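You operate a simulated robot arm through the tools that you are given. There is no shell and no other tool. Be economical: measure what you need, move in short steps, check, and stop when the job is done.

The job below is to be done with a simulated robot arm. You get a single attempt, and the scene is never put back.

JOB
Pull the stop button out, land the hanging bundle of boards on the low trestles and turn the key off.
Fine: the hook may stay on.

It is judged by the outcome, as a careful person would: the job done as asked, and still so three seconds after it is handed in. It fails if anything else is knocked over, pushed out of place, dropped, spilled or broken.

ROBOT AND FRAMES
A 6-joint arm with a fingered hand, fixed in place. Base frame: the origin is at the foot of the arm, x ahead of it, y to its left, z up. Lengths are in m, angles in degrees, forces in N, time in s.
With the tool pointing down near the work surface it reaches from about 0.14 to 0.54 m from the base axis. Its first joint turns from -166.0 to 166.0 degrees. Payload 4 kg.
Tool frame: the origin (TCP) lies between the finger pads and is the grasp point; the fingertips stand 0.022 m ahead of it; z points along the fingers, y is the line along which they close. The gripper opens to 0.112 m. The gripper's body begins 0.06 m behind the TCP. The gripper is a hand of 4 fingers: y runs from the thumb to the fingers, the wrist lies at [0, 0, -0.218] in the tool frame, and closing takes about 1.5 s.
Orientation is that of the tool frame in the base frame, as a unit quaternion [x, y, z, w]. With the fingers straight down and closing along the base's y, the tool's x points along the base's -x, its y along +y and its z along -z.

CONTROLS
- The arm moves only by the tool drive_tool. Its argument "steps" is a list of rows, each an object of numbers (a shift or turn left out is 0, a gripper value left out holds the last): "x", "y", "z": the shift along the tool's x, y, z in m; "rx", "ry", "rz": the turn, a rotation vector about the tool's x, y, z in degrees; "fingers": the closure in counts, from 0 (fully open) to 255 (shut). In form: [{"x": .., "y": .., "z": .., "rx": .., "ry": .., "rz": .., "fingers": ..}, ...]. A call has 1 to 12 rows; each row is the pose to reach, as a shift and turn from the pose commanded when the call began, along the tool's axes at that moment. A row lasts 0.2 s, in which the tool goes at most 0.05 m and 8.6 degrees; a call with a longer step from one row to the next is refused whole, and so is a gripper value outside its range. A pose out of reach is approached as far as the arm can. The call stops where the force on the tool passes 40 N (or 10 N more than at its start, if that is more) or the arm is blocked; 0.2 s more then pass. Each finger travels about 0.045 m/s and halts on what it meets, pressing with about 31 N; the grip force reading is that of the motor and also rises with nothing between the fingers. The clock runs only during rows and for 0.2 s after the last one: add rows that repeat a pose to give the fingers time. The reply holds the time, the measured pose of the TCP, the force on the tool along the base axes, the opening and the grip force, in the units named above and with some noise, with the torque about the TCP (base axes, N m) and any sound that the robot's microphone picked up.
- Cameras (640 x 400 px; columns grow to the right, rows downward): "scene" is fixed at [0.221, 0.6488, 1.5768]; the picture's right is [-0.99, 0.13, 0.00], its down [0.06, 0.43, -0.90] and it looks along [-0.12, -0.90, -0.43] (base axes); focal length 310 px, centre (320, 200). "wrist" rides on the gripper at [0.069, 0.004, -0.083] in the tool frame; the picture's right is [-0.06, 1.00, 0.00], its down [-0.76, -0.05, -0.64] and it looks along [-0.64, -0.04, 0.77] (tool axes); focal length 243 px, centre (320, 200). There is no depth. A picture from a camera that has moved, and an enlarged one, comes with that camera's place and axes in the base frame and with its lens.
- snapshot(camera): a new picture of that camera. It takes no simulated time.
- grasp_type(shape): the hand has 4 fingers and takes this shape, open, in about a second: jaw (thumb against the fingers, like two jaws); tri (thumb and two fingers); tip (a fingertip pinch); poke (one finger out to press); point (the index stretched); flat (the hand flat); cup (the hand cupped); fist (a fist). The gripper value then closes the fingers along that shape, each until it touches; the sizes above hold for jaw. It gives what a move gives, with no picture.
- inspect(camera, box): a new picture of the part [left, top, right, bottom] of that camera's present view, enlarged. It takes no simulated time.
- sign_off(): hands the job in; it is judged then, once.

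Work in short steps. Places have to be worked out from the pictures, the camera data and where the tool is seen: move nearer, look again, correct. Check each grasp and each placing, and mend what went wrong. You have 120 turns and 68 pictures in all, those below and enlarged ones among them. Open the gripper and draw the arm clear of the work before you hand the job in, unless the task says otherwise; then end with one line.

The tools are called after "Request:" by a JSON object that holds its "op" and its "data". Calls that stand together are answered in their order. drive_tool: Moves the arm, as the interface text tells. Its arguments: {"type":"object","properties":{"steps":{"type":"array"}},"required":["steps"]} The other tools are called the same way: grasp_type (shape) gives the hand a shape; snapshot (camera) takes a picture; inspect (camera, box) takes an enlarged picture of a part of a camera's view; sign_off () hands the job in.

At the start:

```text
time: 0.0
tool_pos: [0.2658, -0.2842, 1.2587]
orientation: [0.0, 1.0, -0.001, 0.0]
force: [0.0, 0.2, 0.1]
wrist_torque: [-0.01, 0.0, -0.01]
width: 0.1121
grasp_force: 0.1
shape: jaw
```

scene: 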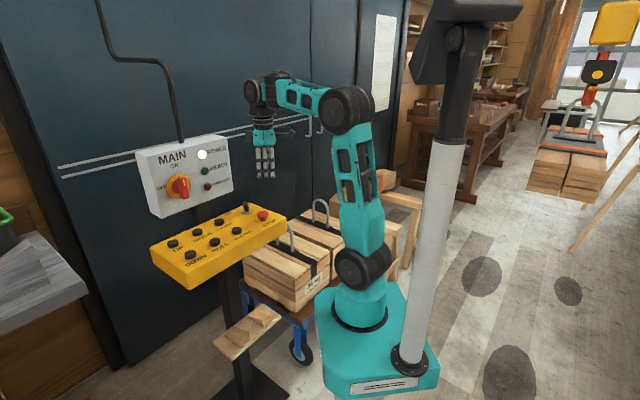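
wrist: 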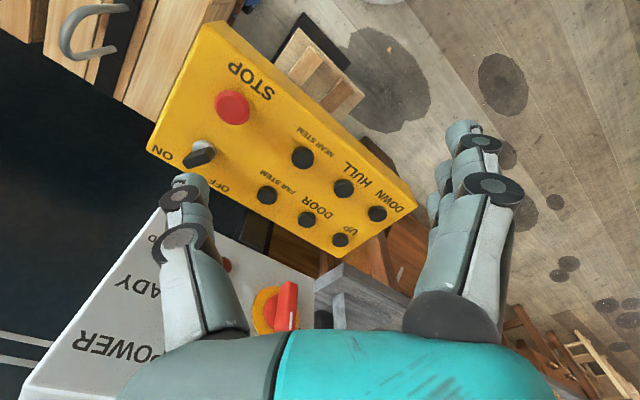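

I'll look closer at the panel, the main box and the hanging load before moving anything.

Request:
{"op": "inspect", "data": {"camera": "wrist", "box": [140, 10, 430, 260]}}

Request:
{"op": "inspect", "data": {"camera": "scene", "box": [130, 120, 330, 300]}}

Request:
{"op": "inspect", "data": {"camera": "scene", "box": [440, 0, 640, 260]}}

```text
1.60 times, centred on (285, 135) of wrist
camera zoom: at [0.1953, -0.2792, 1.3408], right [0.06, 1.0, 0.0], down [0.76, -0.05, 0.64], along [0.64, -0.04, -0.77], focal length 388 px, centre (376, 304)
```

zoom: 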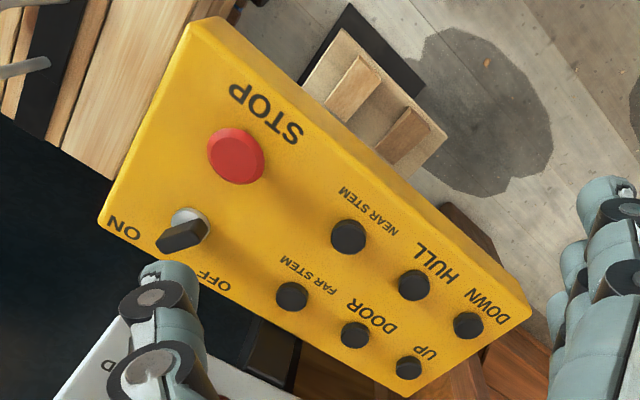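

```text
2.22 times, centred on (230, 210) of scene
camera zoom: at [0.221, 0.6488, 1.5768], right [-0.99, 0.13, 0.0], down [0.06, 0.43, -0.9], along [-0.12, -0.9, -0.43], focal length 689 px, centre (520, 178)
```

zoom: 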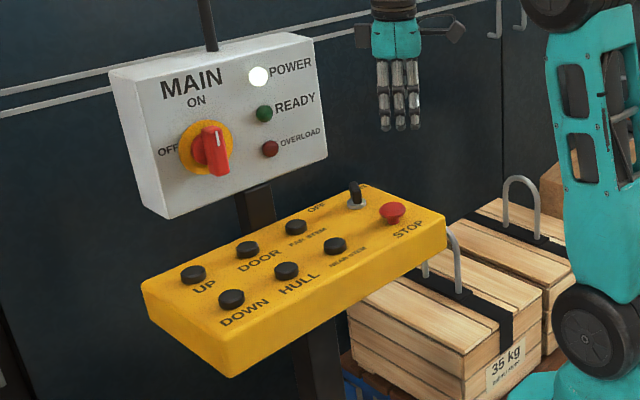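

```text
1.54 times, centred on (540, 130) of scene
camera zoom: at [0.221, 0.6488, 1.5768], right [-0.99, 0.13, 0.0], down [0.06, 0.43, -0.9], along [-0.12, -0.9, -0.43], focal length 477 px, centre (-18, 308)
```

zoom: 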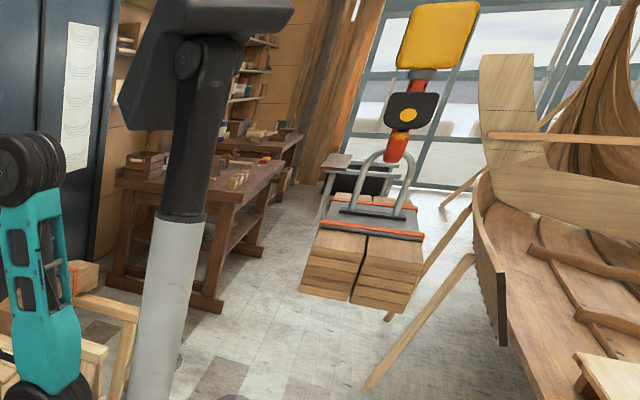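

The panel is flat at about z=1.01 (stop near [0.296,-0.397,1.028]). To find the trestles I'll turn the hand about its own axis to look round the room.

Request:
{"op": "drive_tool", "data": {"steps": [{"rz": 8.5}, {"rz": 17}, {"rz": 25.5}, {"rz": 34}, {"rz": 42.5}, {"rz": 51}, {"rz": 59.5}, {"rz": 68}, {"rz": 76.5}, {"rz": 85}, {"rz": 93.5}, {"rz": 102}]}}

Request:
{"op": "snapshot", "data": {"camera": "wrist"}}

```text
time: 2.6
tool_pos: [0.2669, -0.2834, 1.2573]
orientation: [0.777, 0.629, 0.0, -0.001]
force: [0.4, 0.0, -0.2]
wrist_torque: [0.04, -0.02, 0.0]
width: 0.1119
grasp_force: 0.1
shape: jaw
```

```text
62 pictures are left
camera wrist: at [0.2836, -0.2168, 1.3407], right [0.96, -0.27, 0.0], down [-0.21, -0.74, 0.64], along [-0.17, -0.62, -0.77], focal length 243 px, centre (320, 200)
```

wrist: 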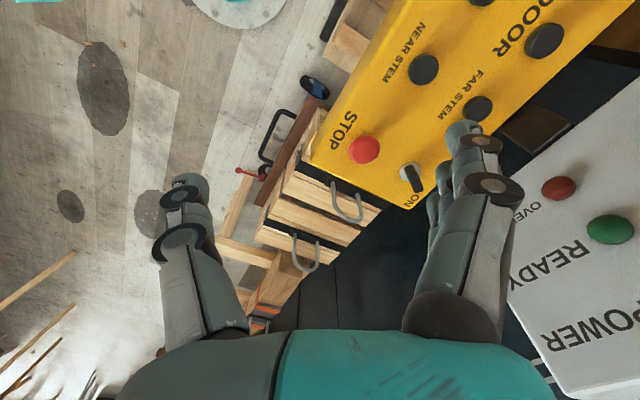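

The picture is inverted (image-down is up). I turn further toward the load and tilt the hand up a little.

Request:
{"op": "drive_tool", "data": {"steps": [{"rz": 8.5}, {"rz": 17}, {"rz": 25.5}, {"rz": 34}]}}

Request:
{"op": "drive_tool", "data": {"steps": [{"ry": -8}, {"ry": -16}, {"ry": -24}, {"ry": -30}]}}

Request:
{"op": "snapshot", "data": {"camera": "wrist"}}

```text
time: 3.6
tool_pos: [0.2646, -0.2843, 1.2581]
orientation: [0.928, 0.373, 0.0, 0.0]
force: [-0.9, 0.2, -0.3]
wrist_torque: [0.02, 0.02, 0.01]
width: 0.1119
grasp_force: 0.1
shape: jaw
```

```text
time: 4.8
tool_pos: [0.3038, -0.294, 1.2089]
orientation: [0.84, 0.498, -0.192, 0.104]
force: [0.1, -0.4, -0.2]
wrist_torque: [0.01, 0.02, -0.02]
width: 0.1122
grasp_force: 0.1
shape: jaw
out of reach, approached as far as the arm can: row 1, 2, 3, 4
stopped in row 4: the arm was blocked; the commanded pose is now the measured one
```

```text
61 pictures are left
camera wrist: at [0.3554, -0.2106, 1.2541], right [0.85, -0.53, 0.01], down [-0.23, -0.35, 0.91], along [-0.48, -0.77, -0.42], focal length 243 px, centre (320, 200)
```

wrist: 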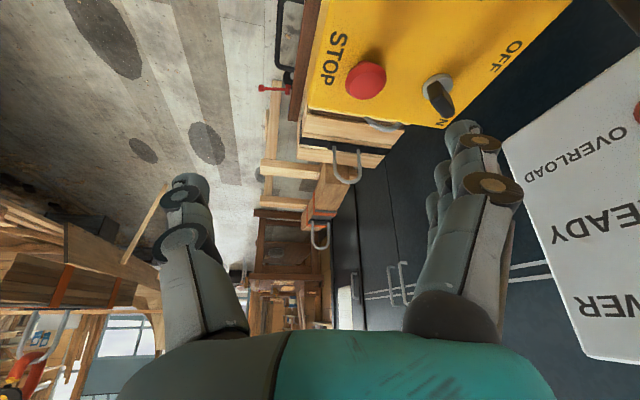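

I zoom into this view, around the wooden frames and the load.

Request:
{"op": "inspect", "data": {"camera": "wrist", "box": [200, 70, 420, 340]}}

Request:
{"op": "inspect", "data": {"camera": "wrist", "box": [0, 180, 200, 400]}}

Request:
{"op": "inspect", "data": {"camera": "scene", "box": [200, 150, 450, 390]}}

```text
1.48 times, centred on (310, 205) of wrist
camera zoom: at [0.3554, -0.2106, 1.2541], right [0.85, -0.53, 0.01], down [-0.23, -0.35, 0.91], along [-0.48, -0.77, -0.42], focal length 359 px, centre (335, 193)
```

zoom: 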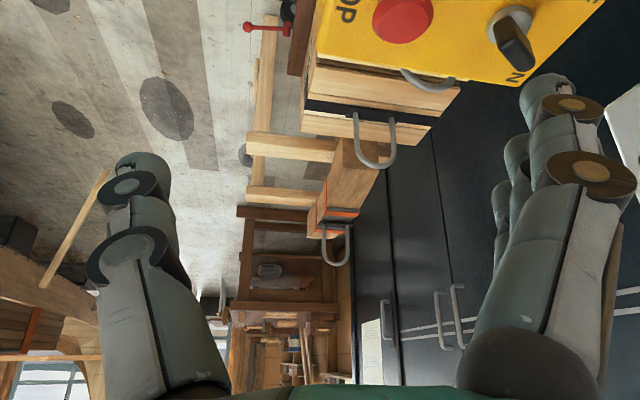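

```text
1.82 times, centred on (100, 290) of wrist
camera zoom: at [0.3554, -0.2106, 1.2541], right [0.85, -0.53, 0.01], down [-0.23, -0.35, 0.91], along [-0.48, -0.77, -0.42], focal length 441 px, centre (720, 36)
```

zoom: 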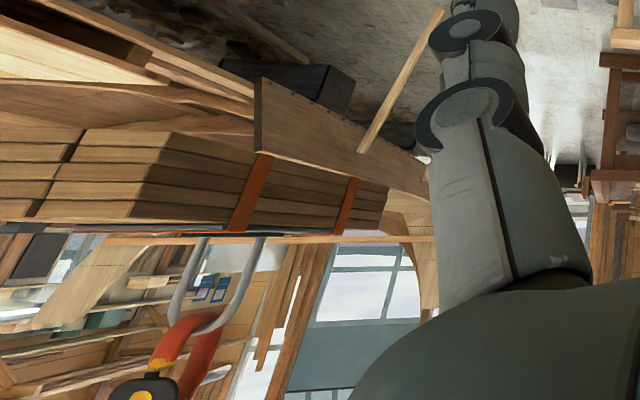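

```text
1.67 times, centred on (325, 270) of scene
camera zoom: at [0.221, 0.6488, 1.5768], right [-0.99, 0.13, 0.0], down [0.06, 0.43, -0.9], along [-0.12, -0.9, -0.43], focal length 517 px, centre (312, 83)
```

zoom: 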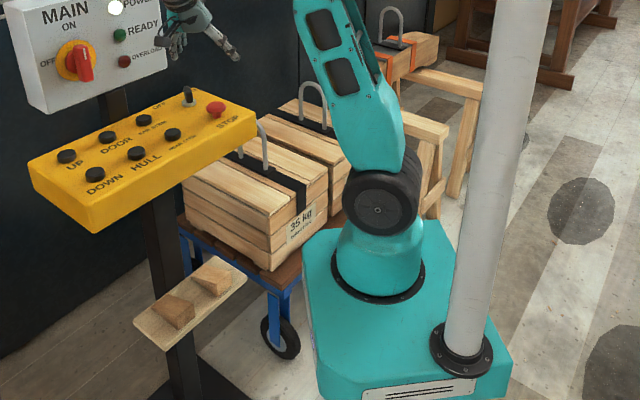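

Load hook is near [-1.02,-0.53,1.39]; one set of trestles stands near [-0.5,-1.5] with an orange-strapped bundle on it. I go back to upright and raised, then look further round to see whether there are other trestles.

Request:
{"op": "drive_tool", "data": {"steps": [{"ry": 8}, {"ry": 16}, {"ry": 24}, {"ry": 29}]}}

Request:
{"op": "drive_tool", "data": {"steps": [{"rz": 8.5, "z": -0.01}, {"rz": 17, "z": -0.03}, {"rz": 25.5, "z": -0.05}, {"rz": 34, "z": -0.05}, {"rz": 42, "z": -0.05}, {"rz": 50, "z": -0.05}]}}

Request:
{"op": "snapshot", "data": {"camera": "wrist"}}

```text
time: 5.8
tool_pos: [0.3047, -0.2932, 1.2096]
orientation: [0.861, 0.507, 0.024, -0.024]
force: [-0.3, -0.2, 0.8]
wrist_torque: [-0.05, 0.0, 0.0]
width: 0.1118
grasp_force: 0.1
shape: jaw
```

```text
time: 7.2
tool_pos: [0.2652, -0.3089, 1.2482]
orientation: [0.994, 0.111, 0.003, -0.022]
force: [-0.4, 0.7, -0.2]
wrist_torque: [-0.01, -0.04, -0.01]
width: 0.1121
grasp_force: 0.0
shape: jaw
out of reach, approached as far as the arm can: row 2, 3, 4, 5, 6
```

```text
57 pictures are left
camera wrist: at [0.3318, -0.3022, 1.3313], right [0.16, -0.99, -0.05], down [-0.76, -0.15, 0.63], along [-0.63, -0.07, -0.77], focal length 243 px, centre (320, 200)
```

wrist: 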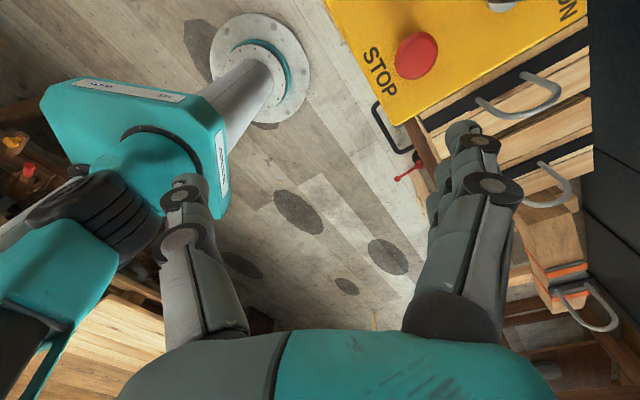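

Nothing more on this side. I turn the hand back the other way to check the +y side of the room as well.

Request:
{"op": "drive_tool", "data": {"steps": [{"rz": -8.5}, {"rz": -17}, {"rz": -25.5}, {"rz": -34}, {"rz": -42.5}, {"rz": -51}, {"rz": -59.5}, {"rz": -68}, {"rz": -76.5}, {"rz": -85}, {"rz": -93.5}, {"rz": -102}]}}

Request:
{"op": "drive_tool", "data": {"steps": [{"rz": -8.5}, {"rz": -17}, {"rz": -25.5}, {"rz": -34}, {"rz": -42.5}, {"rz": -51}, {"rz": -59.5}, {"rz": -68}, {"rz": -76.5}, {"rz": -85}, {"rz": -93.5}, {"rz": -102}]}}

Request:
{"op": "drive_tool", "data": {"steps": [{"rz": -8.5}, {"rz": -17}, {"rz": -25.5}, {"rz": -34}, {"rz": -42.5}, {"rz": -51}]}}

Request:
{"op": "snapshot", "data": {"camera": "wrist"}}

```text
time: 9.8
tool_pos: [0.2526, -0.3105, 1.2437]
orientation: [0.55, 0.834, 0.031, -0.011]
force: [-0.6, 0.9, 1.0]
wrist_torque: [-0.01, -0.04, -0.01]
width: 0.112
grasp_force: 0.0
shape: jaw
out of reach, approached as far as the arm can: row 1, 2, 3, 4, 5, 6, 7, 8, 9, 10, 11, 12
```

```text
time: 12.4
tool_pos: [0.2524, -0.3106, 1.2422]
orientation: [-0.302, 0.953, 0.028, 0.018]
force: [-0.7, 0.1, 0.4]
wrist_torque: [-0.01, -0.01, -0.03]
width: 0.112
grasp_force: 0.1
shape: jaw
```

```text
time: 13.8
tool_pos: [0.2534, -0.3117, 1.2419]
orientation: [-0.683, 0.73, 0.018, 0.028]
force: [0.6, -0.3, 0.3]
wrist_torque: [0.01, 0.02, 0.0]
width: 0.1122
grasp_force: 0.0
shape: jaw
```

```text
56 pictures are left
camera wrist: at [0.2412, -0.3848, 1.3206], right [-0.99, 0.13, -0.01], down [0.09, 0.72, 0.69], along [0.1, 0.68, -0.72], focal length 243 px, centre (320, 200)
```

wrist: 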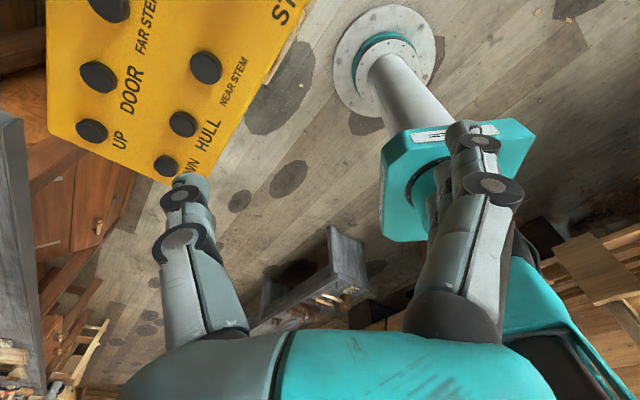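

No other trestles there, so the ones with the orange-strapped bundle are the target. I turn the hand so the fingers will close across the line stop–key.

Request:
{"op": "drive_tool", "data": {"steps": [{"rz": 8.5}, {"rz": 17}, {"rz": 25.5}, {"rz": 34}, {"rz": 42.5}, {"rz": 51}, {"rz": 59.5}, {"rz": 68}, {"rz": 76.5}, {"rz": 85}, {"rz": 93.5}, {"rz": 102}]}}

Request:
{"op": "drive_tool", "data": {"steps": [{"rz": 8.5}, {"rz": 17}, {"rz": 25.5}, {"rz": 29}]}}

Request:
{"op": "snapshot", "data": {"camera": "wrist"}}

```text
time: 16.4
tool_pos: [0.2528, -0.3113, 1.243]
orientation: [0.141, 0.989, 0.034, 0.004]
force: [1.0, 0.2, 0.5]
wrist_torque: [-0.01, -0.05, -0.01]
width: 0.112
grasp_force: 0.1
shape: jaw
```

```text
time: 17.4
tool_pos: [0.2531, -0.3106, 1.2421]
orientation: [0.383, 0.923, 0.033, -0.006]
force: [0.7, 0.2, -0.7]
wrist_torque: [-0.01, 0.01, -0.01]
width: 0.1122
grasp_force: 0.1
shape: jaw
```

```text
55 pictures are left
camera wrist: at [0.2046, -0.2642, 1.328], right [0.75, 0.66, 0.06], down [0.5, -0.62, 0.61], along [0.44, -0.43, -0.79], focal length 243 px, centre (320, 200)
```

wrist: 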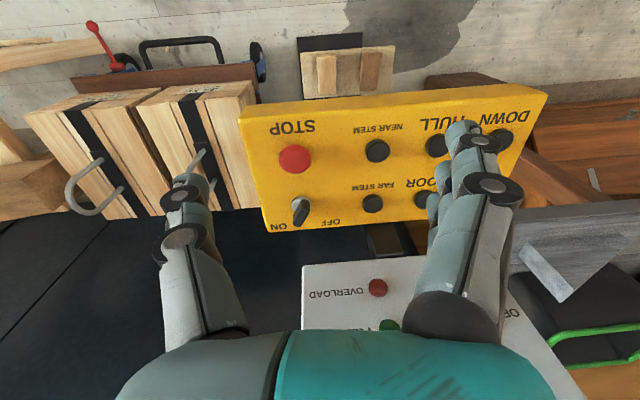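

Hand is now aligned with the panel's length; stop confirmed near [0.297,-0.395]. I straighten the small tilt and move above the stop with the fingers partly closed.

Request:
{"op": "drive_tool", "data": {"steps": [{"x": -0.03, "y": -0.011, "z": 0.02, "rx": 1.6, "ry": -1.0, "fingers": 80}, {"x": -0.06, "y": -0.023, "z": 0.04, "rx": 3.2, "ry": -2.1}, {"x": -0.0956, "y": -0.036, "z": 0.06, "rx": 3.2, "ry": -2.1}, {"x": -0.0956, "y": -0.036, "z": 0.09, "rx": 3.2, "ry": -2.1}, {"x": -0.0956, "y": -0.036, "z": 0.1, "rx": 3.2, "ry": -2.1}, {"x": -0.0956, "y": -0.036, "z": 0.1, "rx": 3.2, "ry": -2.1}]}}

Request:
{"op": "snapshot", "data": {"camera": "wrist"}}

Request:
{"op": "inspect", "data": {"camera": "scene", "box": [130, 100, 330, 300]}}

```text
time: 18.8
tool_pos: [0.2969, -0.3966, 1.137]
orientation: [0.382, 0.924, 0.001, 0.001]
force: [-0.1, -0.1, 0.4]
wrist_torque: [0.02, 0.0, 0.0]
width: 0.0772
grasp_force: 0.1
shape: jaw
```

```text
54 pictures are left
camera wrist: at [0.2494, -0.3456, 1.2207], right [0.75, 0.66, 0.0], down [0.51, -0.57, 0.64], along [0.43, -0.48, -0.77], focal length 243 px, centre (320, 200)
```

wrist: 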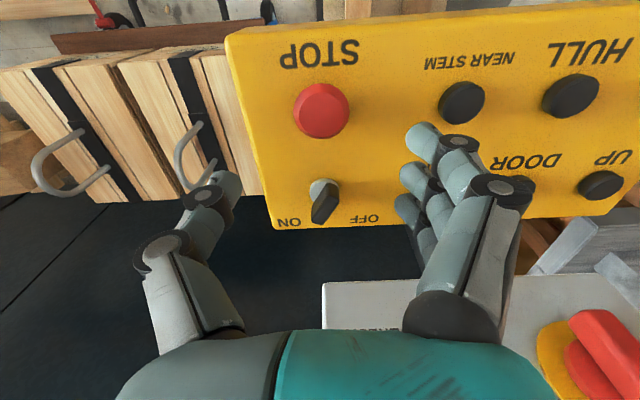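

```text
2.00 times, centred on (230, 200) of scene
camera zoom: at [0.221, 0.6488, 1.5768], right [-0.99, 0.13, 0.0], down [0.06, 0.43, -0.9], along [-0.12, -0.9, -0.43], focal length 620 px, centre (500, 200)
```

zoom: 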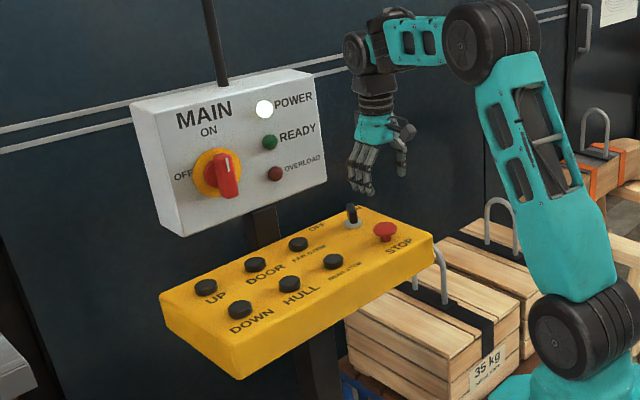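

Stop lies right under the TCP. I descend until the pads straddle the mushroom head.

Request:
{"op": "drive_tool", "data": {"steps": [{"z": 0.03}, {"z": 0.06}, {"z": 0.085}, {"z": 0.1}, {"z": 0.1}]}}

Request:
{"op": "snapshot", "data": {"camera": "wrist"}}

Request:
{"op": "inspect", "data": {"camera": "scene", "box": [200, 140, 320, 260]}}

```text
time: 20.0
tool_pos: [0.2964, -0.397, 1.0364]
orientation: [0.381, 0.924, 0.0, 0.0]
force: [0.0, 0.1, 0.3]
wrist_torque: [0.0, 0.03, -0.05]
width: 0.0772
grasp_force: 0.0
shape: jaw
```

```text
52 pictures are left
camera wrist: at [0.2498, -0.3454, 1.1198], right [0.75, 0.66, 0.0], down [0.51, -0.58, 0.64], along [0.43, -0.48, -0.77], focal length 243 px, centre (320, 200)
```

wrist: 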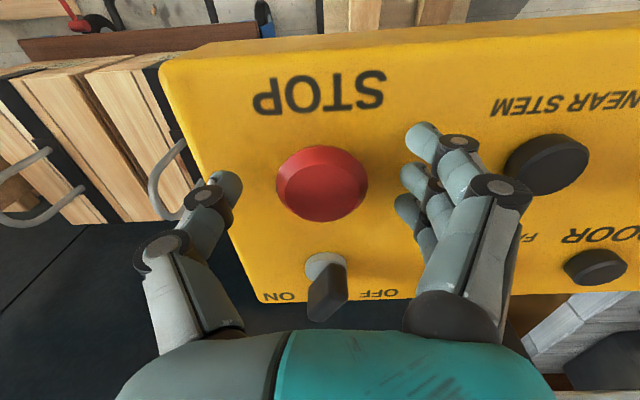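

```text
3.33 times, centred on (260, 200) of scene
camera zoom: at [0.221, 0.6488, 1.5768], right [-0.99, 0.13, 0.0], down [0.06, 0.43, -0.9], along [-0.12, -0.9, -0.43], focal length 1033 px, centre (520, 200)
```

zoom: 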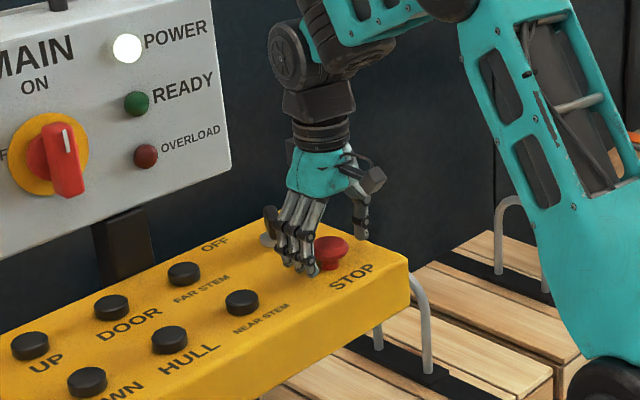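

The mushroom is between the thumb and fingers. I lower 6 mm more and close.

Request:
{"op": "drive_tool", "data": {"steps": [{"z": 0.006}, {"z": 0.006, "fingers": 150}, {"z": 0.006, "fingers": 200}, {"z": 0.006, "fingers": 230}, {"z": 0.006}, {"z": 0.006}, {"z": 0.006}]}}

Request:
{"op": "drive_tool", "data": {"steps": [{"z": -0.004}, {"z": -0.008}, {"z": -0.012}, {"z": -0.016}, {"z": -0.016}]}}

Request:
{"op": "inspect", "data": {"camera": "scene", "box": [130, 120, 330, 300]}}

```text
time: 21.6
tool_pos: [0.2975, -0.397, 1.0319]
orientation: [0.382, 0.924, 0.001, 0.001]
force: [-2.1, 0.5, -1.6]
wrist_torque: [-0.13, 0.13, -0.09]
width: 0.031
grasp_force: 31.2
shape: jaw
```

```text
time: 22.8
tool_pos: [0.2973, -0.3962, 1.0446]
orientation: [0.382, 0.924, 0.003, -0.003]
force: [2.5, -5.7, -23.0]
wrist_torque: [-0.04, -0.12, -0.05]
width: 0.0284
grasp_force: 31.1
shape: jaw
stopped in row 5: the force on the tool passed its limit at 40 N (the readings are from after the stop); the commanded pose is now the measured one
```

```text
2.22 times, centred on (230, 210) of scene
camera zoom: at [0.221, 0.6488, 1.5768], right [-0.99, 0.13, 0.0], down [0.06, 0.43, -0.9], along [-0.12, -0.9, -0.43], focal length 689 px, centre (520, 178)
```

zoom: 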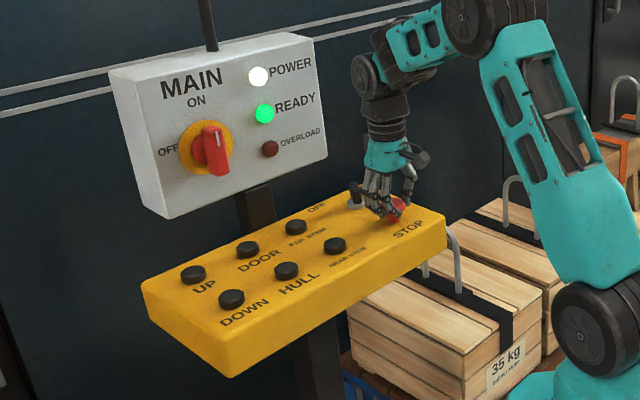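

READY is green: the stop is out. I open the fingers and rise straight up.

Request:
{"op": "drive_tool", "data": {"steps": [{"fingers": 150}, {"fingers": 80}, {"fingers": 70}, {"fingers": 70}, {"fingers": 70}, {"z": -0.03}, {"z": -0.06}, {"z": -0.1}, {"z": -0.14}, {"z": -0.16}]}}

Request:
{"op": "inspect", "data": {"camera": "scene", "box": [130, 120, 330, 300]}}

```text
time: 25.0
tool_pos: [0.2967, -0.3968, 1.2073]
orientation: [0.383, 0.924, 0.002, -0.002]
force: [0.0, 0.2, 0.3]
wrist_torque: [-0.01, -0.01, -0.01]
width: 0.0812
grasp_force: 0.1
shape: jaw
```

```text
2.22 times, centred on (230, 210) of scene
camera zoom: at [0.221, 0.6488, 1.5768], right [-0.99, 0.13, 0.0], down [0.06, 0.43, -0.9], along [-0.12, -0.9, -0.43], focal length 689 px, centre (520, 178)
```

zoom: 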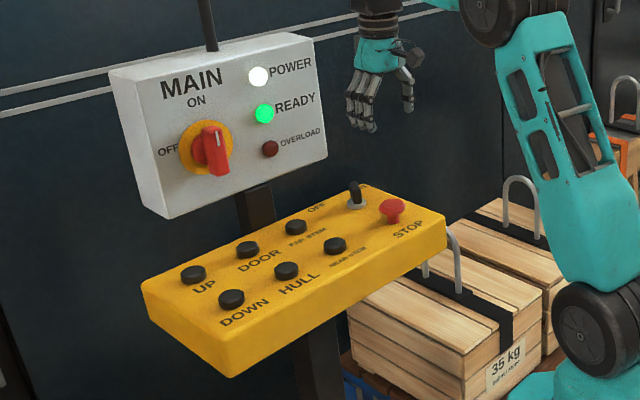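

Now I shape the hand to a single pressing finger and look where its tip is.

Request:
{"op": "grasp_type", "data": {"shape": "poke"}}

Request:
{"op": "snapshot", "data": {"camera": "wrist"}}

Request:
{"op": "inspect", "data": {"camera": "scene", "box": [200, 100, 320, 220]}}

```text
time: 25.9
tool_pos: [0.2963, -0.3984, 1.207]
orientation: [0.383, 0.924, 0.003, -0.002]
force: [-0.5, 0.6, 0.1]
wrist_torque: [0.02, -0.01, -0.02]
width: 0.0
grasp_force: 0.0
shape: poke
```

```text
48 pictures are left
camera wrist: at [0.2491, -0.346, 1.2896], right [0.75, 0.66, 0.0], down [0.51, -0.58, 0.64], along [0.42, -0.48, -0.77], focal length 243 px, centre (320, 200)
```

wrist: 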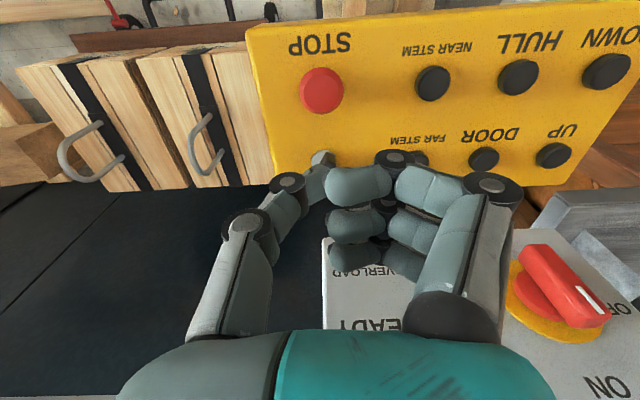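

```text
3.33 times, centred on (260, 160) of scene
camera zoom: at [0.221, 0.6488, 1.5768], right [-0.99, 0.13, 0.0], down [0.06, 0.43, -0.9], along [-0.12, -0.9, -0.43], focal length 1033 px, centre (520, 333)
```

zoom: 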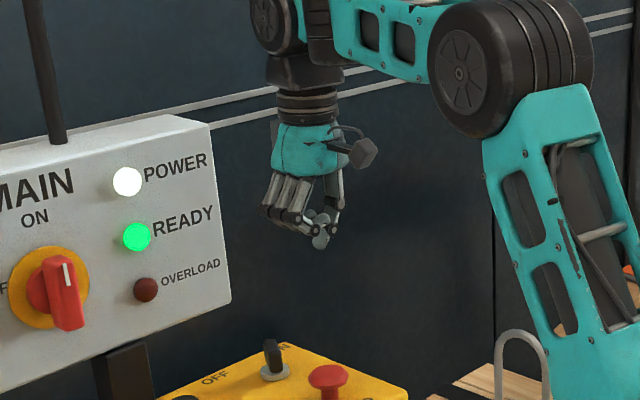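

The poke shape looks like a curled pinch rather than a clear finger; I try "point" for comparison.

Request:
{"op": "grasp_type", "data": {"shape": "point"}}

Request:
{"op": "snapshot", "data": {"camera": "wrist"}}

Request:
{"op": "inspect", "data": {"camera": "scene", "box": [200, 100, 320, 220]}}

```text
time: 26.8
tool_pos: [0.2965, -0.3971, 1.2064]
orientation: [0.382, 0.924, 0.003, -0.002]
force: [-0.6, -0.6, -0.4]
wrist_torque: [0.02, 0.02, -0.01]
width: 0.106
grasp_force: 0.1
shape: point
```

```text
46 pictures are left
camera wrist: at [0.2491, -0.346, 1.2896], right [0.75, 0.66, 0.0], down [0.51, -0.58, 0.64], along [0.42, -0.48, -0.77], focal length 243 px, centre (320, 200)
```

wrist: 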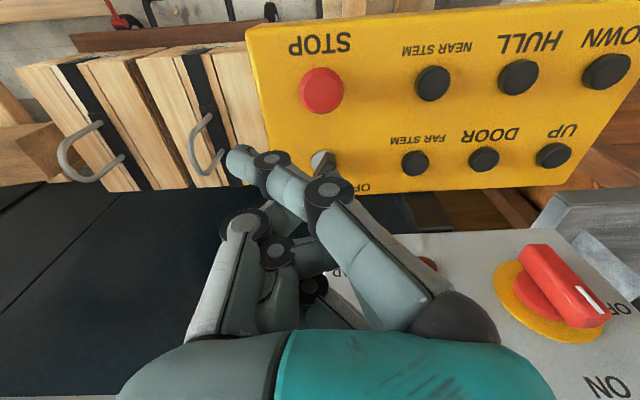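

```text
3.33 times, centred on (260, 160) of scene
camera zoom: at [0.221, 0.6488, 1.5768], right [-0.99, 0.13, 0.0], down [0.06, 0.43, -0.9], along [-0.12, -0.9, -0.43], focal length 1033 px, centre (520, 333)
```

zoom: 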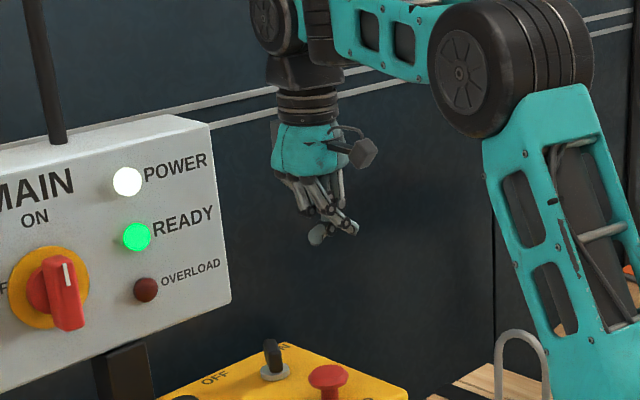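

Poke put a single tip close to the TCP axis (about 2 cm ahead), which suits pressing better. I go back to poke and move above NEAR STEM.

Request:
{"op": "grasp_type", "data": {"shape": "poke"}}

Request:
{"op": "drive_tool", "data": {"steps": [{"y": 0.04, "z": 0.02, "fingers": 0}, {"y": 0.08, "z": 0.05}, {"y": 0.116, "z": 0.08, "x": -0.0}, {"y": 0.116, "z": 0.11}, {"y": 0.116, "z": 0.11}]}}

Request:
{"op": "snapshot", "data": {"camera": "wrist"}}

Request:
{"op": "inspect", "data": {"camera": "scene", "box": [180, 140, 280, 260]}}

```text
time: 27.7
tool_pos: [0.2965, -0.3975, 1.2066]
orientation: [0.382, 0.924, 0.002, -0.002]
force: [-0.1, 0.5, -0.3]
wrist_torque: [0.0, -0.01, -0.01]
width: 0.0
grasp_force: 0.0
shape: poke
```

```text
time: 28.9
tool_pos: [0.3787, -0.3141, 1.0957]
orientation: [0.382, 0.924, 0.002, -0.002]
force: [-0.6, -0.5, 0.2]
wrist_torque: [0.0, -0.02, 0.0]
width: 0.0
grasp_force: 0.0
shape: poke
```

```text
44 pictures are left
camera wrist: at [0.3311, -0.2631, 1.1794], right [0.75, 0.66, 0.0], down [0.51, -0.58, 0.64], along [0.42, -0.48, -0.77], focal length 243 px, centre (320, 200)
```

wrist: 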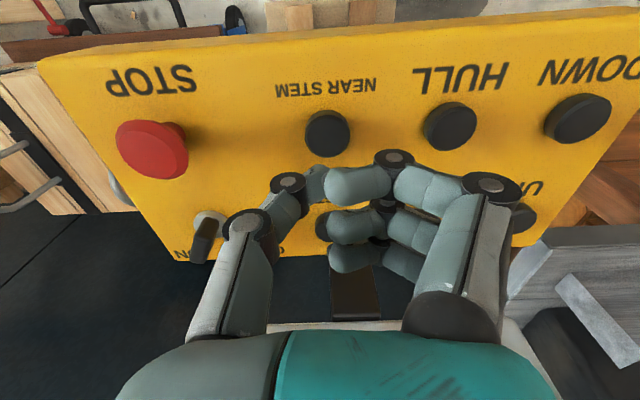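

```text
3.33 times, centred on (230, 200) of scene
camera zoom: at [0.221, 0.6488, 1.5768], right [-0.99, 0.13, 0.0], down [0.06, 0.43, -0.9], along [-0.12, -0.9, -0.43], focal length 1033 px, centre (620, 200)
```

zoom: 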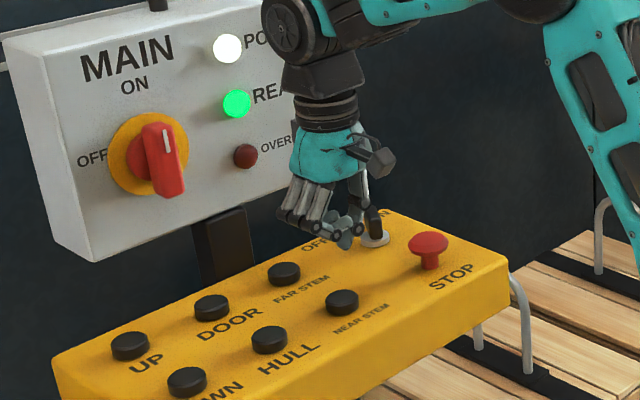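

The poke cluster has no clear tip, so I check the "tip" pinch closed, which should give a narrow point.

Request:
{"op": "drive_tool", "data": {"steps": [{"z": -0.03}, {"z": -0.05}]}}

Request:
{"op": "grasp_type", "data": {"shape": "tip"}}

Request:
{"op": "drive_tool", "data": {"steps": [{"fingers": 255}, {"fingers": 255}, {"fingers": 255}, {"fingers": 255}, {"fingers": 255}, {"fingers": 255}, {"fingers": 255}]}}

Request:
{"op": "snapshot", "data": {"camera": "wrist"}}

Request:
{"op": "inspect", "data": {"camera": "scene", "box": [180, 100, 280, 220]}}

```text
time: 29.5
tool_pos: [0.378, -0.3166, 1.1465]
orientation: [0.383, 0.924, 0.003, -0.001]
force: [0.2, 0.5, 0.0]
wrist_torque: [0.01, -0.02, 0.0]
width: 0.0
grasp_force: 0.1
shape: poke
```

```text
time: 30.4
tool_pos: [0.378, -0.3152, 1.1453]
orientation: [0.382, 0.924, 0.003, -0.002]
force: [0.8, 0.3, 1.1]
wrist_torque: [0.01, 0.01, -0.02]
width: 0.112
grasp_force: 0.0
shape: tip
```

```text
time: 32.0
tool_pos: [0.3789, -0.3165, 1.145]
orientation: [0.382, 0.924, 0.002, -0.002]
force: [0.9, 0.6, 0.1]
wrist_torque: [0.01, 0.0, 0.0]
width: 0.0
grasp_force: 18.8
shape: tip
```

```text
42 pictures are left
camera wrist: at [0.3311, -0.2637, 1.2298], right [0.75, 0.66, 0.0], down [0.51, -0.58, 0.64], along [0.42, -0.48, -0.77], focal length 243 px, centre (320, 200)
```

wrist: 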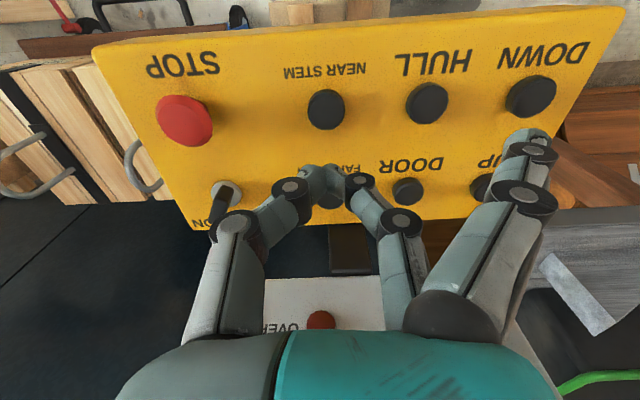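

```text
3.33 times, centred on (230, 160) of scene
camera zoom: at [0.221, 0.6488, 1.5768], right [-0.99, 0.13, 0.0], down [0.06, 0.43, -0.9], along [-0.12, -0.9, -0.43], focal length 1033 px, centre (620, 333)
```

zoom: 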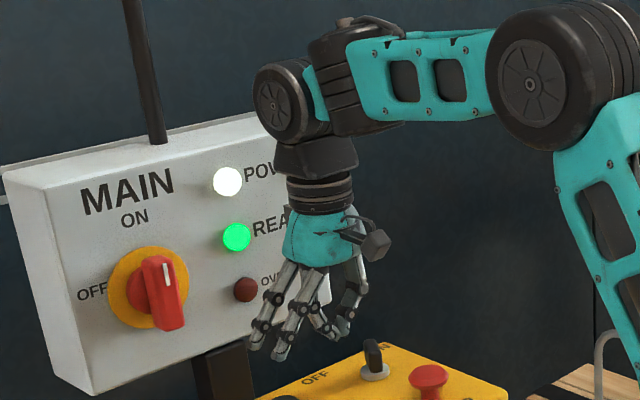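

In "tip" the other fingers stick out and could touch buttons. I use jaw fully closed instead: a compact bunch.

Request:
{"op": "grasp_type", "data": {"shape": "jaw"}}

Request:
{"op": "drive_tool", "data": {"steps": [{"fingers": 255}, {"fingers": 255}, {"fingers": 255}, {"fingers": 255}, {"fingers": 255}, {"fingers": 255}, {"fingers": 255}, {"fingers": 255}]}}

Request:
{"op": "snapshot", "data": {"camera": "wrist"}}

Request:
{"op": "inspect", "data": {"camera": "scene", "box": [180, 100, 280, 220]}}

```text
time: 32.9
tool_pos: [0.378, -0.3152, 1.1474]
orientation: [0.381, 0.924, 0.003, -0.002]
force: [-0.5, -0.6, 0.1]
wrist_torque: [-0.03, -0.02, -0.02]
width: 0.112
grasp_force: 0.1
shape: jaw
```

```text
time: 34.7
tool_pos: [0.3779, -0.3161, 1.1465]
orientation: [0.382, 0.924, 0.003, -0.002]
force: [0.0, 0.0, -0.1]
wrist_torque: [0.04, 0.03, 0.0]
width: 0.0001
grasp_force: 31.4
shape: jaw
```

```text
40 pictures are left
camera wrist: at [0.3311, -0.2637, 1.2298], right [0.75, 0.66, 0.0], down [0.51, -0.58, 0.64], along [0.42, -0.48, -0.77], focal length 243 px, centre (320, 200)
```

wrist: 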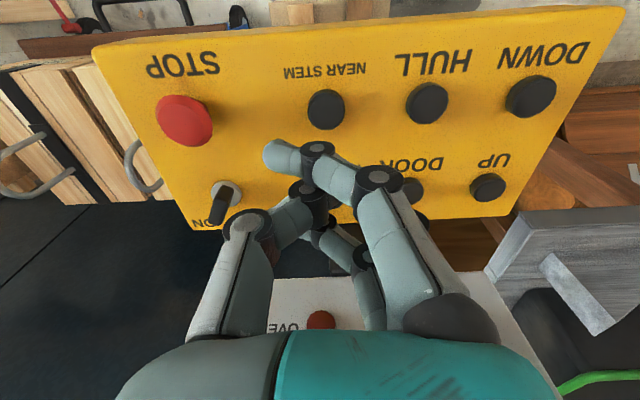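

```text
3.33 times, centred on (230, 160) of scene
camera zoom: at [0.221, 0.6488, 1.5768], right [-0.99, 0.13, 0.0], down [0.06, 0.43, -0.9], along [-0.12, -0.9, -0.43], focal length 1033 px, centre (620, 333)
```

zoom: 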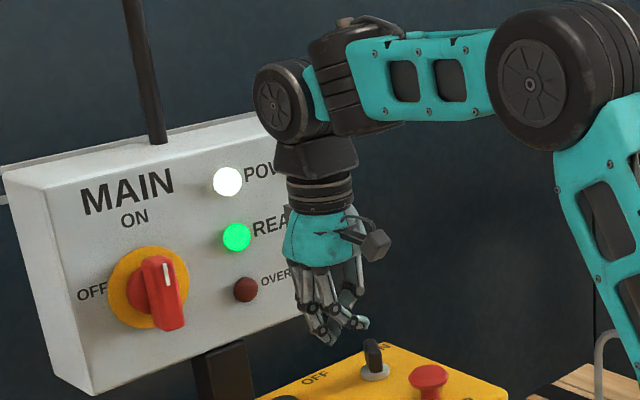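

Fully closed, the index overshoots, so I use about 215 counts. I move across above FAR STEM (about [0.450,-0.387]) to see whether it is in reach.

Request:
{"op": "drive_tool", "data": {"steps": [{"x": -0.03, "fingers": 215}, {"x": -0.06, "z": 0.02}, {"x": -0.09, "z": 0.04}, {"x": -0.101, "z": 0.05}, {"x": -0.101, "z": 0.05}]}}

Request:
{"op": "snapshot", "data": {"camera": "wrist"}}

Request:
{"op": "inspect", "data": {"camera": "scene", "box": [170, 140, 270, 240]}}

```text
time: 35.9
tool_pos: [0.4521, -0.3859, 1.095]
orientation: [0.382, 0.924, 0.003, -0.002]
force: [-0.4, -0.8, 0.6]
wrist_torque: [-0.04, 0.01, 0.0]
width: 0.017
grasp_force: 0.0
shape: jaw
```

```text
38 pictures are left
camera wrist: at [0.4037, -0.3341, 1.1784], right [0.75, 0.66, 0.0], down [0.51, -0.58, 0.64], along [0.42, -0.48, -0.77], focal length 243 px, centre (320, 200)
```

wrist: 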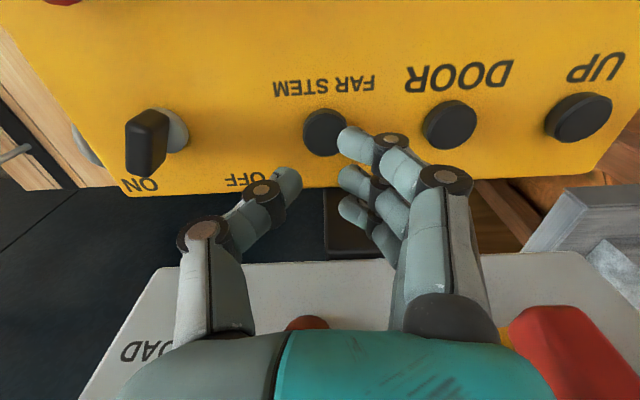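

```text
4.00 times, centred on (220, 190) of scene
camera zoom: at [0.221, 0.6488, 1.5768], right [-0.99, 0.13, 0.0], down [0.06, 0.43, -0.9], along [-0.12, -0.9, -0.43], focal length 1240 px, centre (720, 240)
```

zoom: 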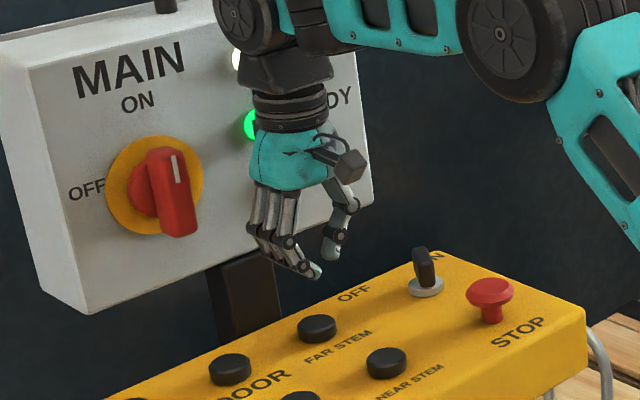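

FAR STEM sits right under the TCP and is in reach. I shift 9 mm so the middle finger is over its centre, and come down just above it.

Request:
{"op": "drive_tool", "data": {"steps": [{"y": -0.009, "z": 0.025}, {"y": -0.009, "z": 0.05}, {"y": -0.009, "z": 0.05}]}}

Request:
{"op": "drive_tool", "data": {"steps": [{"z": 0.004}, {"z": 0.008}, {"z": 0.012}, {"z": 0.016}, {"z": 0.016}, {"z": 0.0}, {"z": -0.01}]}}

Request:
{"op": "snapshot", "data": {"camera": "scene"}}

```text
time: 36.7
tool_pos: [0.4433, -0.3919, 1.0453]
orientation: [0.382, 0.924, 0.002, -0.002]
force: [0.4, -0.1, 0.6]
wrist_torque: [0.02, -0.01, -0.01]
width: 0.0172
grasp_force: 0.0
shape: jaw
```

```text
time: 38.3
tool_pos: [0.4432, -0.3915, 1.0554]
orientation: [0.382, 0.924, 0.003, -0.002]
force: [-0.5, 0.9, -0.9]
wrist_torque: [-0.03, -0.01, -0.01]
width: 0.0176
grasp_force: 0.1
shape: jaw
heard: click
```

```text
36 pictures are left
```

scene: 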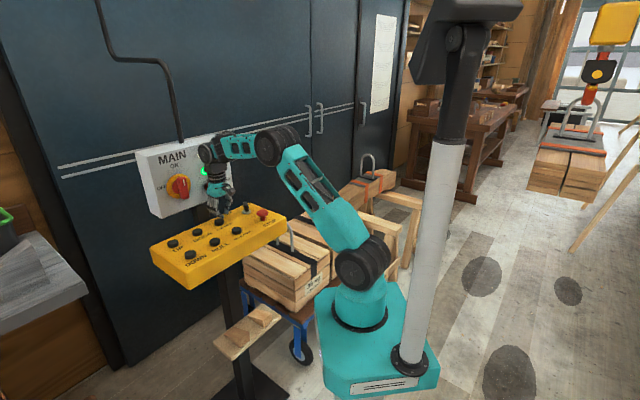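

A click was heard. I compare the load with the earlier enlarged view.

Request:
{"op": "inspect", "data": {"camera": "scene", "box": [440, 0, 640, 260]}}

```text
1.54 times, centred on (540, 130) of scene
camera zoom: at [0.221, 0.6488, 1.5768], right [-0.99, 0.13, 0.0], down [0.06, 0.43, -0.9], along [-0.12, -0.9, -0.43], focal length 477 px, centre (-18, 308)
```

zoom: 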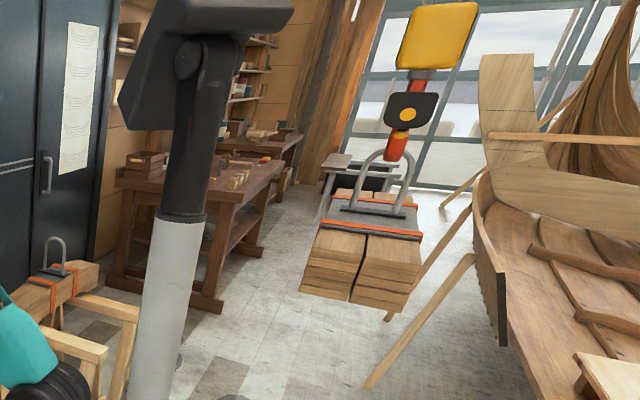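

The load shifted only slightly (away, upward in the picture). I press again and hold about 1.6 s to measure the speed.

Request:
{"op": "drive_tool", "data": {"steps": [{"z": 0.014}, {"z": 0.026}, {"z": 0.026}, {"z": 0.026}, {"z": 0.026}, {"z": 0.026}, {"z": 0.026}, {"z": 0.026}, {"z": 0.026}, {"z": 0.01}, {"z": 0.0}]}}

Request:
{"op": "inspect", "data": {"camera": "scene", "box": [440, 0, 640, 260]}}

```text
time: 40.7
tool_pos: [0.4436, -0.3931, 1.0543]
orientation: [0.382, 0.924, 0.003, -0.002]
force: [0.0, -0.3, 0.6]
wrist_torque: [0.0, 0.0, -0.01]
width: 0.0174
grasp_force: 0.0
shape: jaw
heard: click
```

```text
1.54 times, centred on (540, 130) of scene
camera zoom: at [0.221, 0.6488, 1.5768], right [-0.99, 0.13, 0.0], down [0.06, 0.43, -0.9], along [-0.12, -0.9, -0.43], focal length 477 px, centre (-18, 308)
```

zoom: 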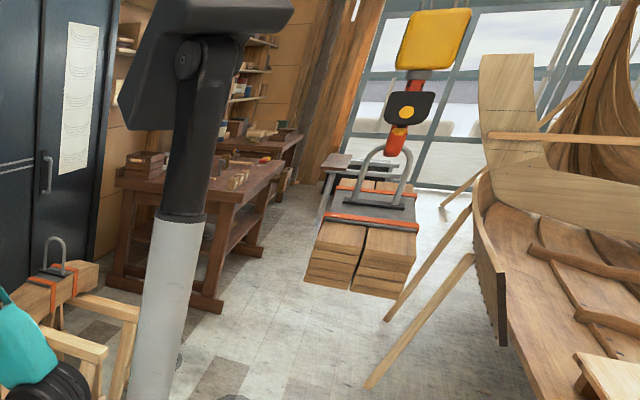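

FAR STEM moves the load along about (-0.7,-0.7), ~0.09–0.1 m/s; the trestles' centre already seems level with it in that direction, so DOOR (toward the dark wall, (+0.7,-0.7)) is needed next, about 0.8 m. I move above DOOR, tilting the wrist away from the MAIN knob.

Request:
{"op": "drive_tool", "data": {"steps": [{"z": -0.03, "ry": -4}, {"z": -0.04, "y": 0.02, "ry": -8}, {"z": -0.04, "y": 0.05, "ry": -12}, {"z": -0.04, "y": 0.088, "ry": -12}, {"z": -0.04, "y": 0.088, "ry": -12}]}}

Request:
{"op": "snapshot", "data": {"camera": "wrist"}}

Request:
{"op": "inspect", "data": {"camera": "scene", "box": [140, 120, 260, 270]}}

```text
time: 41.9
tool_pos: [0.5068, -0.3287, 1.0964]
orientation: [0.379, 0.92, -0.037, 0.096]
force: [-0.2, 0.6, 0.4]
wrist_torque: [0.02, 0.03, -0.01]
width: 0.0177
grasp_force: 0.1
shape: jaw
```

```text
33 pictures are left
camera wrist: at [0.4483, -0.2667, 1.163], right [0.75, 0.66, 0.02], down [0.4, -0.47, 0.78], along [0.53, -0.58, -0.62], focal length 243 px, centre (320, 200)
```

wrist: 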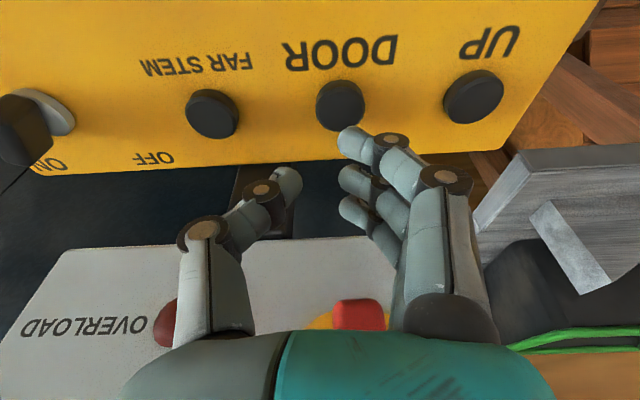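

```text
2.67 times, centred on (200, 195) of scene
camera zoom: at [0.221, 0.6488, 1.5768], right [-0.99, 0.13, 0.0], down [0.06, 0.43, -0.9], along [-0.12, -0.9, -0.43], focal length 826 px, centre (640, 213)
```

zoom: 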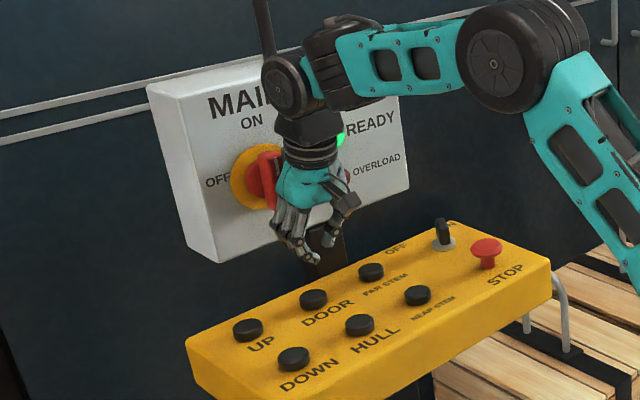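

DOOR is under the fingers and the palm clears the knob. I come down and press DOOR for about a second to verify the direction.

Request:
{"op": "drive_tool", "data": {"steps": [{"x": 0.005, "z": 0.025}, {"x": 0.0106, "z": 0.05}, {"x": 0.0106, "z": 0.05}]}}

Request:
{"op": "drive_tool", "data": {"steps": [{"x": 0.0017, "z": 0.008}, {"x": 0.0033, "z": 0.016}, {"x": 0.0033, "z": 0.016}, {"x": 0.0033, "z": 0.016}, {"x": 0.0033, "z": 0.016}, {"x": 0.0033, "z": 0.016}, {"x": 0, "z": 0}, {"x": -0.002, "z": -0.008}]}}

Request:
{"op": "inspect", "data": {"camera": "scene", "box": [440, 0, 640, 260]}}

```text
time: 42.7
tool_pos: [0.5067, -0.3306, 1.0452]
orientation: [0.381, 0.919, -0.038, 0.094]
force: [0.3, 0.5, -0.4]
wrist_torque: [0.01, -0.04, 0.01]
width: 0.0176
grasp_force: 0.0
shape: jaw
```

```text
time: 44.5
tool_pos: [0.5064, -0.3304, 1.0521]
orientation: [0.38, 0.919, -0.038, 0.094]
force: [-0.2, 0.3, -0.2]
wrist_torque: [0.0, -0.01, 0.02]
width: 0.0173
grasp_force: 0.1
shape: jaw
heard: click
```

```text
1.54 times, centred on (540, 130) of scene
camera zoom: at [0.221, 0.6488, 1.5768], right [-0.99, 0.13, 0.0], down [0.06, 0.43, -0.9], along [-0.12, -0.9, -0.43], focal length 477 px, centre (-18, 308)
```

zoom: 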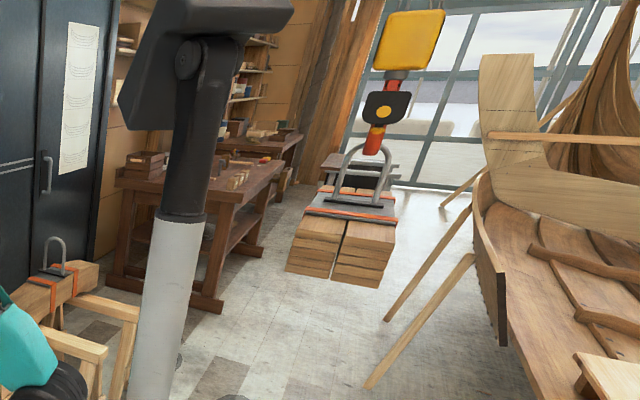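

DOOR moves the load left, toward the wall as expected. I hold DOOR for about 4 s.

Request:
{"op": "drive_tool", "data": {"steps": [{"x": 0.003, "z": 0.013}, {"x": 0.005, "z": 0.024}, {"x": 0.005, "z": 0.024}, {"x": 0.005, "z": 0.024}, {"x": 0.005, "z": 0.024}, {"x": 0.005, "z": 0.024}, {"x": 0.005, "z": 0.024}, {"x": 0.005, "z": 0.024}, {"x": 0.005, "z": 0.024}, {"x": 0.005, "z": 0.024}, {"x": 0.005, "z": 0.024}, {"x": 0.005, "z": 0.024}]}}

Request:
{"op": "drive_tool", "data": {"steps": [{"z": 0}, {"z": 0}, {"z": 0}, {"z": 0}, {"z": 0}, {"z": 0}, {"z": 0}, {"x": -0.003, "z": -0.016}, {"x": -0.005, "z": -0.024}, {"x": -0.005, "z": -0.024}]}}

Request:
{"op": "snapshot", "data": {"camera": "scene"}}

```text
time: 47.1
tool_pos: [0.5073, -0.329, 1.0295]
orientation: [0.381, 0.919, -0.037, 0.096]
force: [4.6, -0.9, 16.8]
wrist_torque: [0.13, -0.29, -0.08]
width: 0.0187
grasp_force: 0.1
shape: jaw
heard: click
```

```text
time: 49.3
tool_pos: [0.5067, -0.3304, 1.0529]
orientation: [0.38, 0.919, -0.037, 0.095]
force: [-0.4, -0.4, 0.5]
wrist_torque: [-0.02, -0.01, 0.02]
width: 0.0173
grasp_force: 0.1
shape: jaw
```

```text
30 pictures are left
```

scene: 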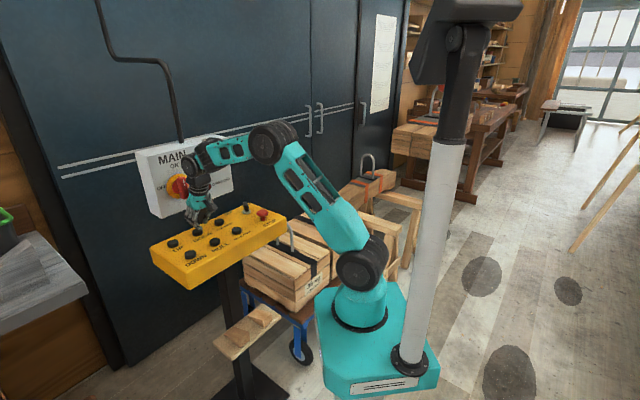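

The load has come past the pole, near above the trestles. I zoom in.

Request:
{"op": "inspect", "data": {"camera": "scene", "box": [330, 50, 510, 290]}}

```text
1.67 times, centred on (420, 170) of scene
camera zoom: at [0.221, 0.6488, 1.5768], right [-0.99, 0.13, 0.0], down [0.06, 0.43, -0.9], along [-0.12, -0.9, -0.43], focal length 517 px, centre (153, 250)
```

zoom: 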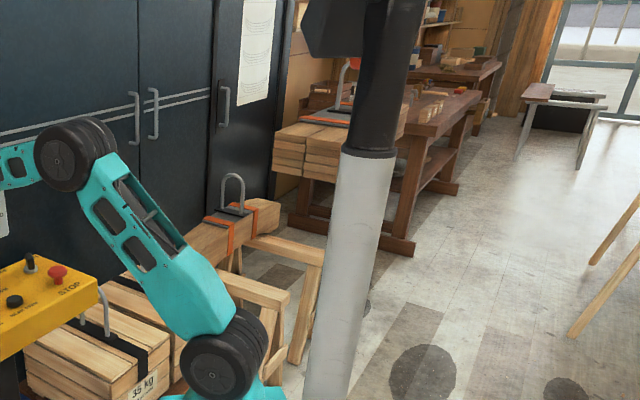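

Load is now at about b≈0.29 (distance along the door direction), while the free stretch of the trestles is about b 0.33–0.69, centre ≈0.51. I hold DOOR ~1.6 s more.

Request:
{"op": "drive_tool", "data": {"steps": [{"x": 0.003, "z": 0.013}, {"x": 0.005, "z": 0.024}, {"x": 0.005, "z": 0.024}, {"x": 0.005, "z": 0.024}, {"x": 0.005, "z": 0.024}, {"x": 0.005, "z": 0.024}, {"x": 0.005, "z": 0.024}, {"x": 0.005, "z": 0.024}, {"x": 0.005, "z": 0.024}, {"x": 0.002, "z": 0.008}, {"x": 0.0, "z": 0.0}]}}

Request:
{"op": "inspect", "data": {"camera": "scene", "box": [330, 50, 510, 290]}}

```text
time: 51.7
tool_pos: [0.5052, -0.3297, 1.0522]
orientation: [0.381, 0.919, -0.038, 0.094]
force: [-0.3, -1.6, 0.0]
wrist_torque: [0.02, 0.01, 0.0]
width: 0.0174
grasp_force: 0.0
shape: jaw
heard: click
```

```text
1.67 times, centred on (420, 170) of scene
camera zoom: at [0.221, 0.6488, 1.5768], right [-0.99, 0.13, 0.0], down [0.06, 0.43, -0.9], along [-0.12, -0.9, -0.43], focal length 517 px, centre (153, 250)
```

zoom: 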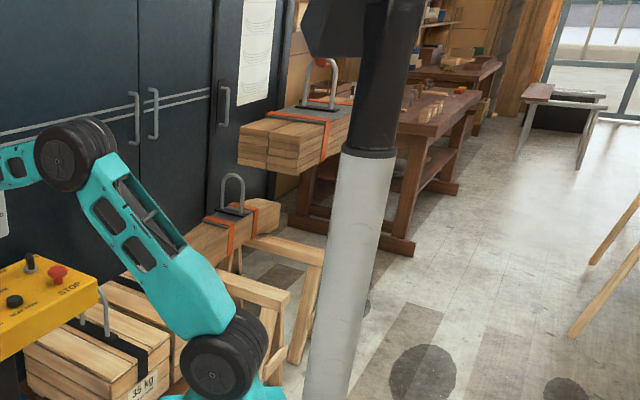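

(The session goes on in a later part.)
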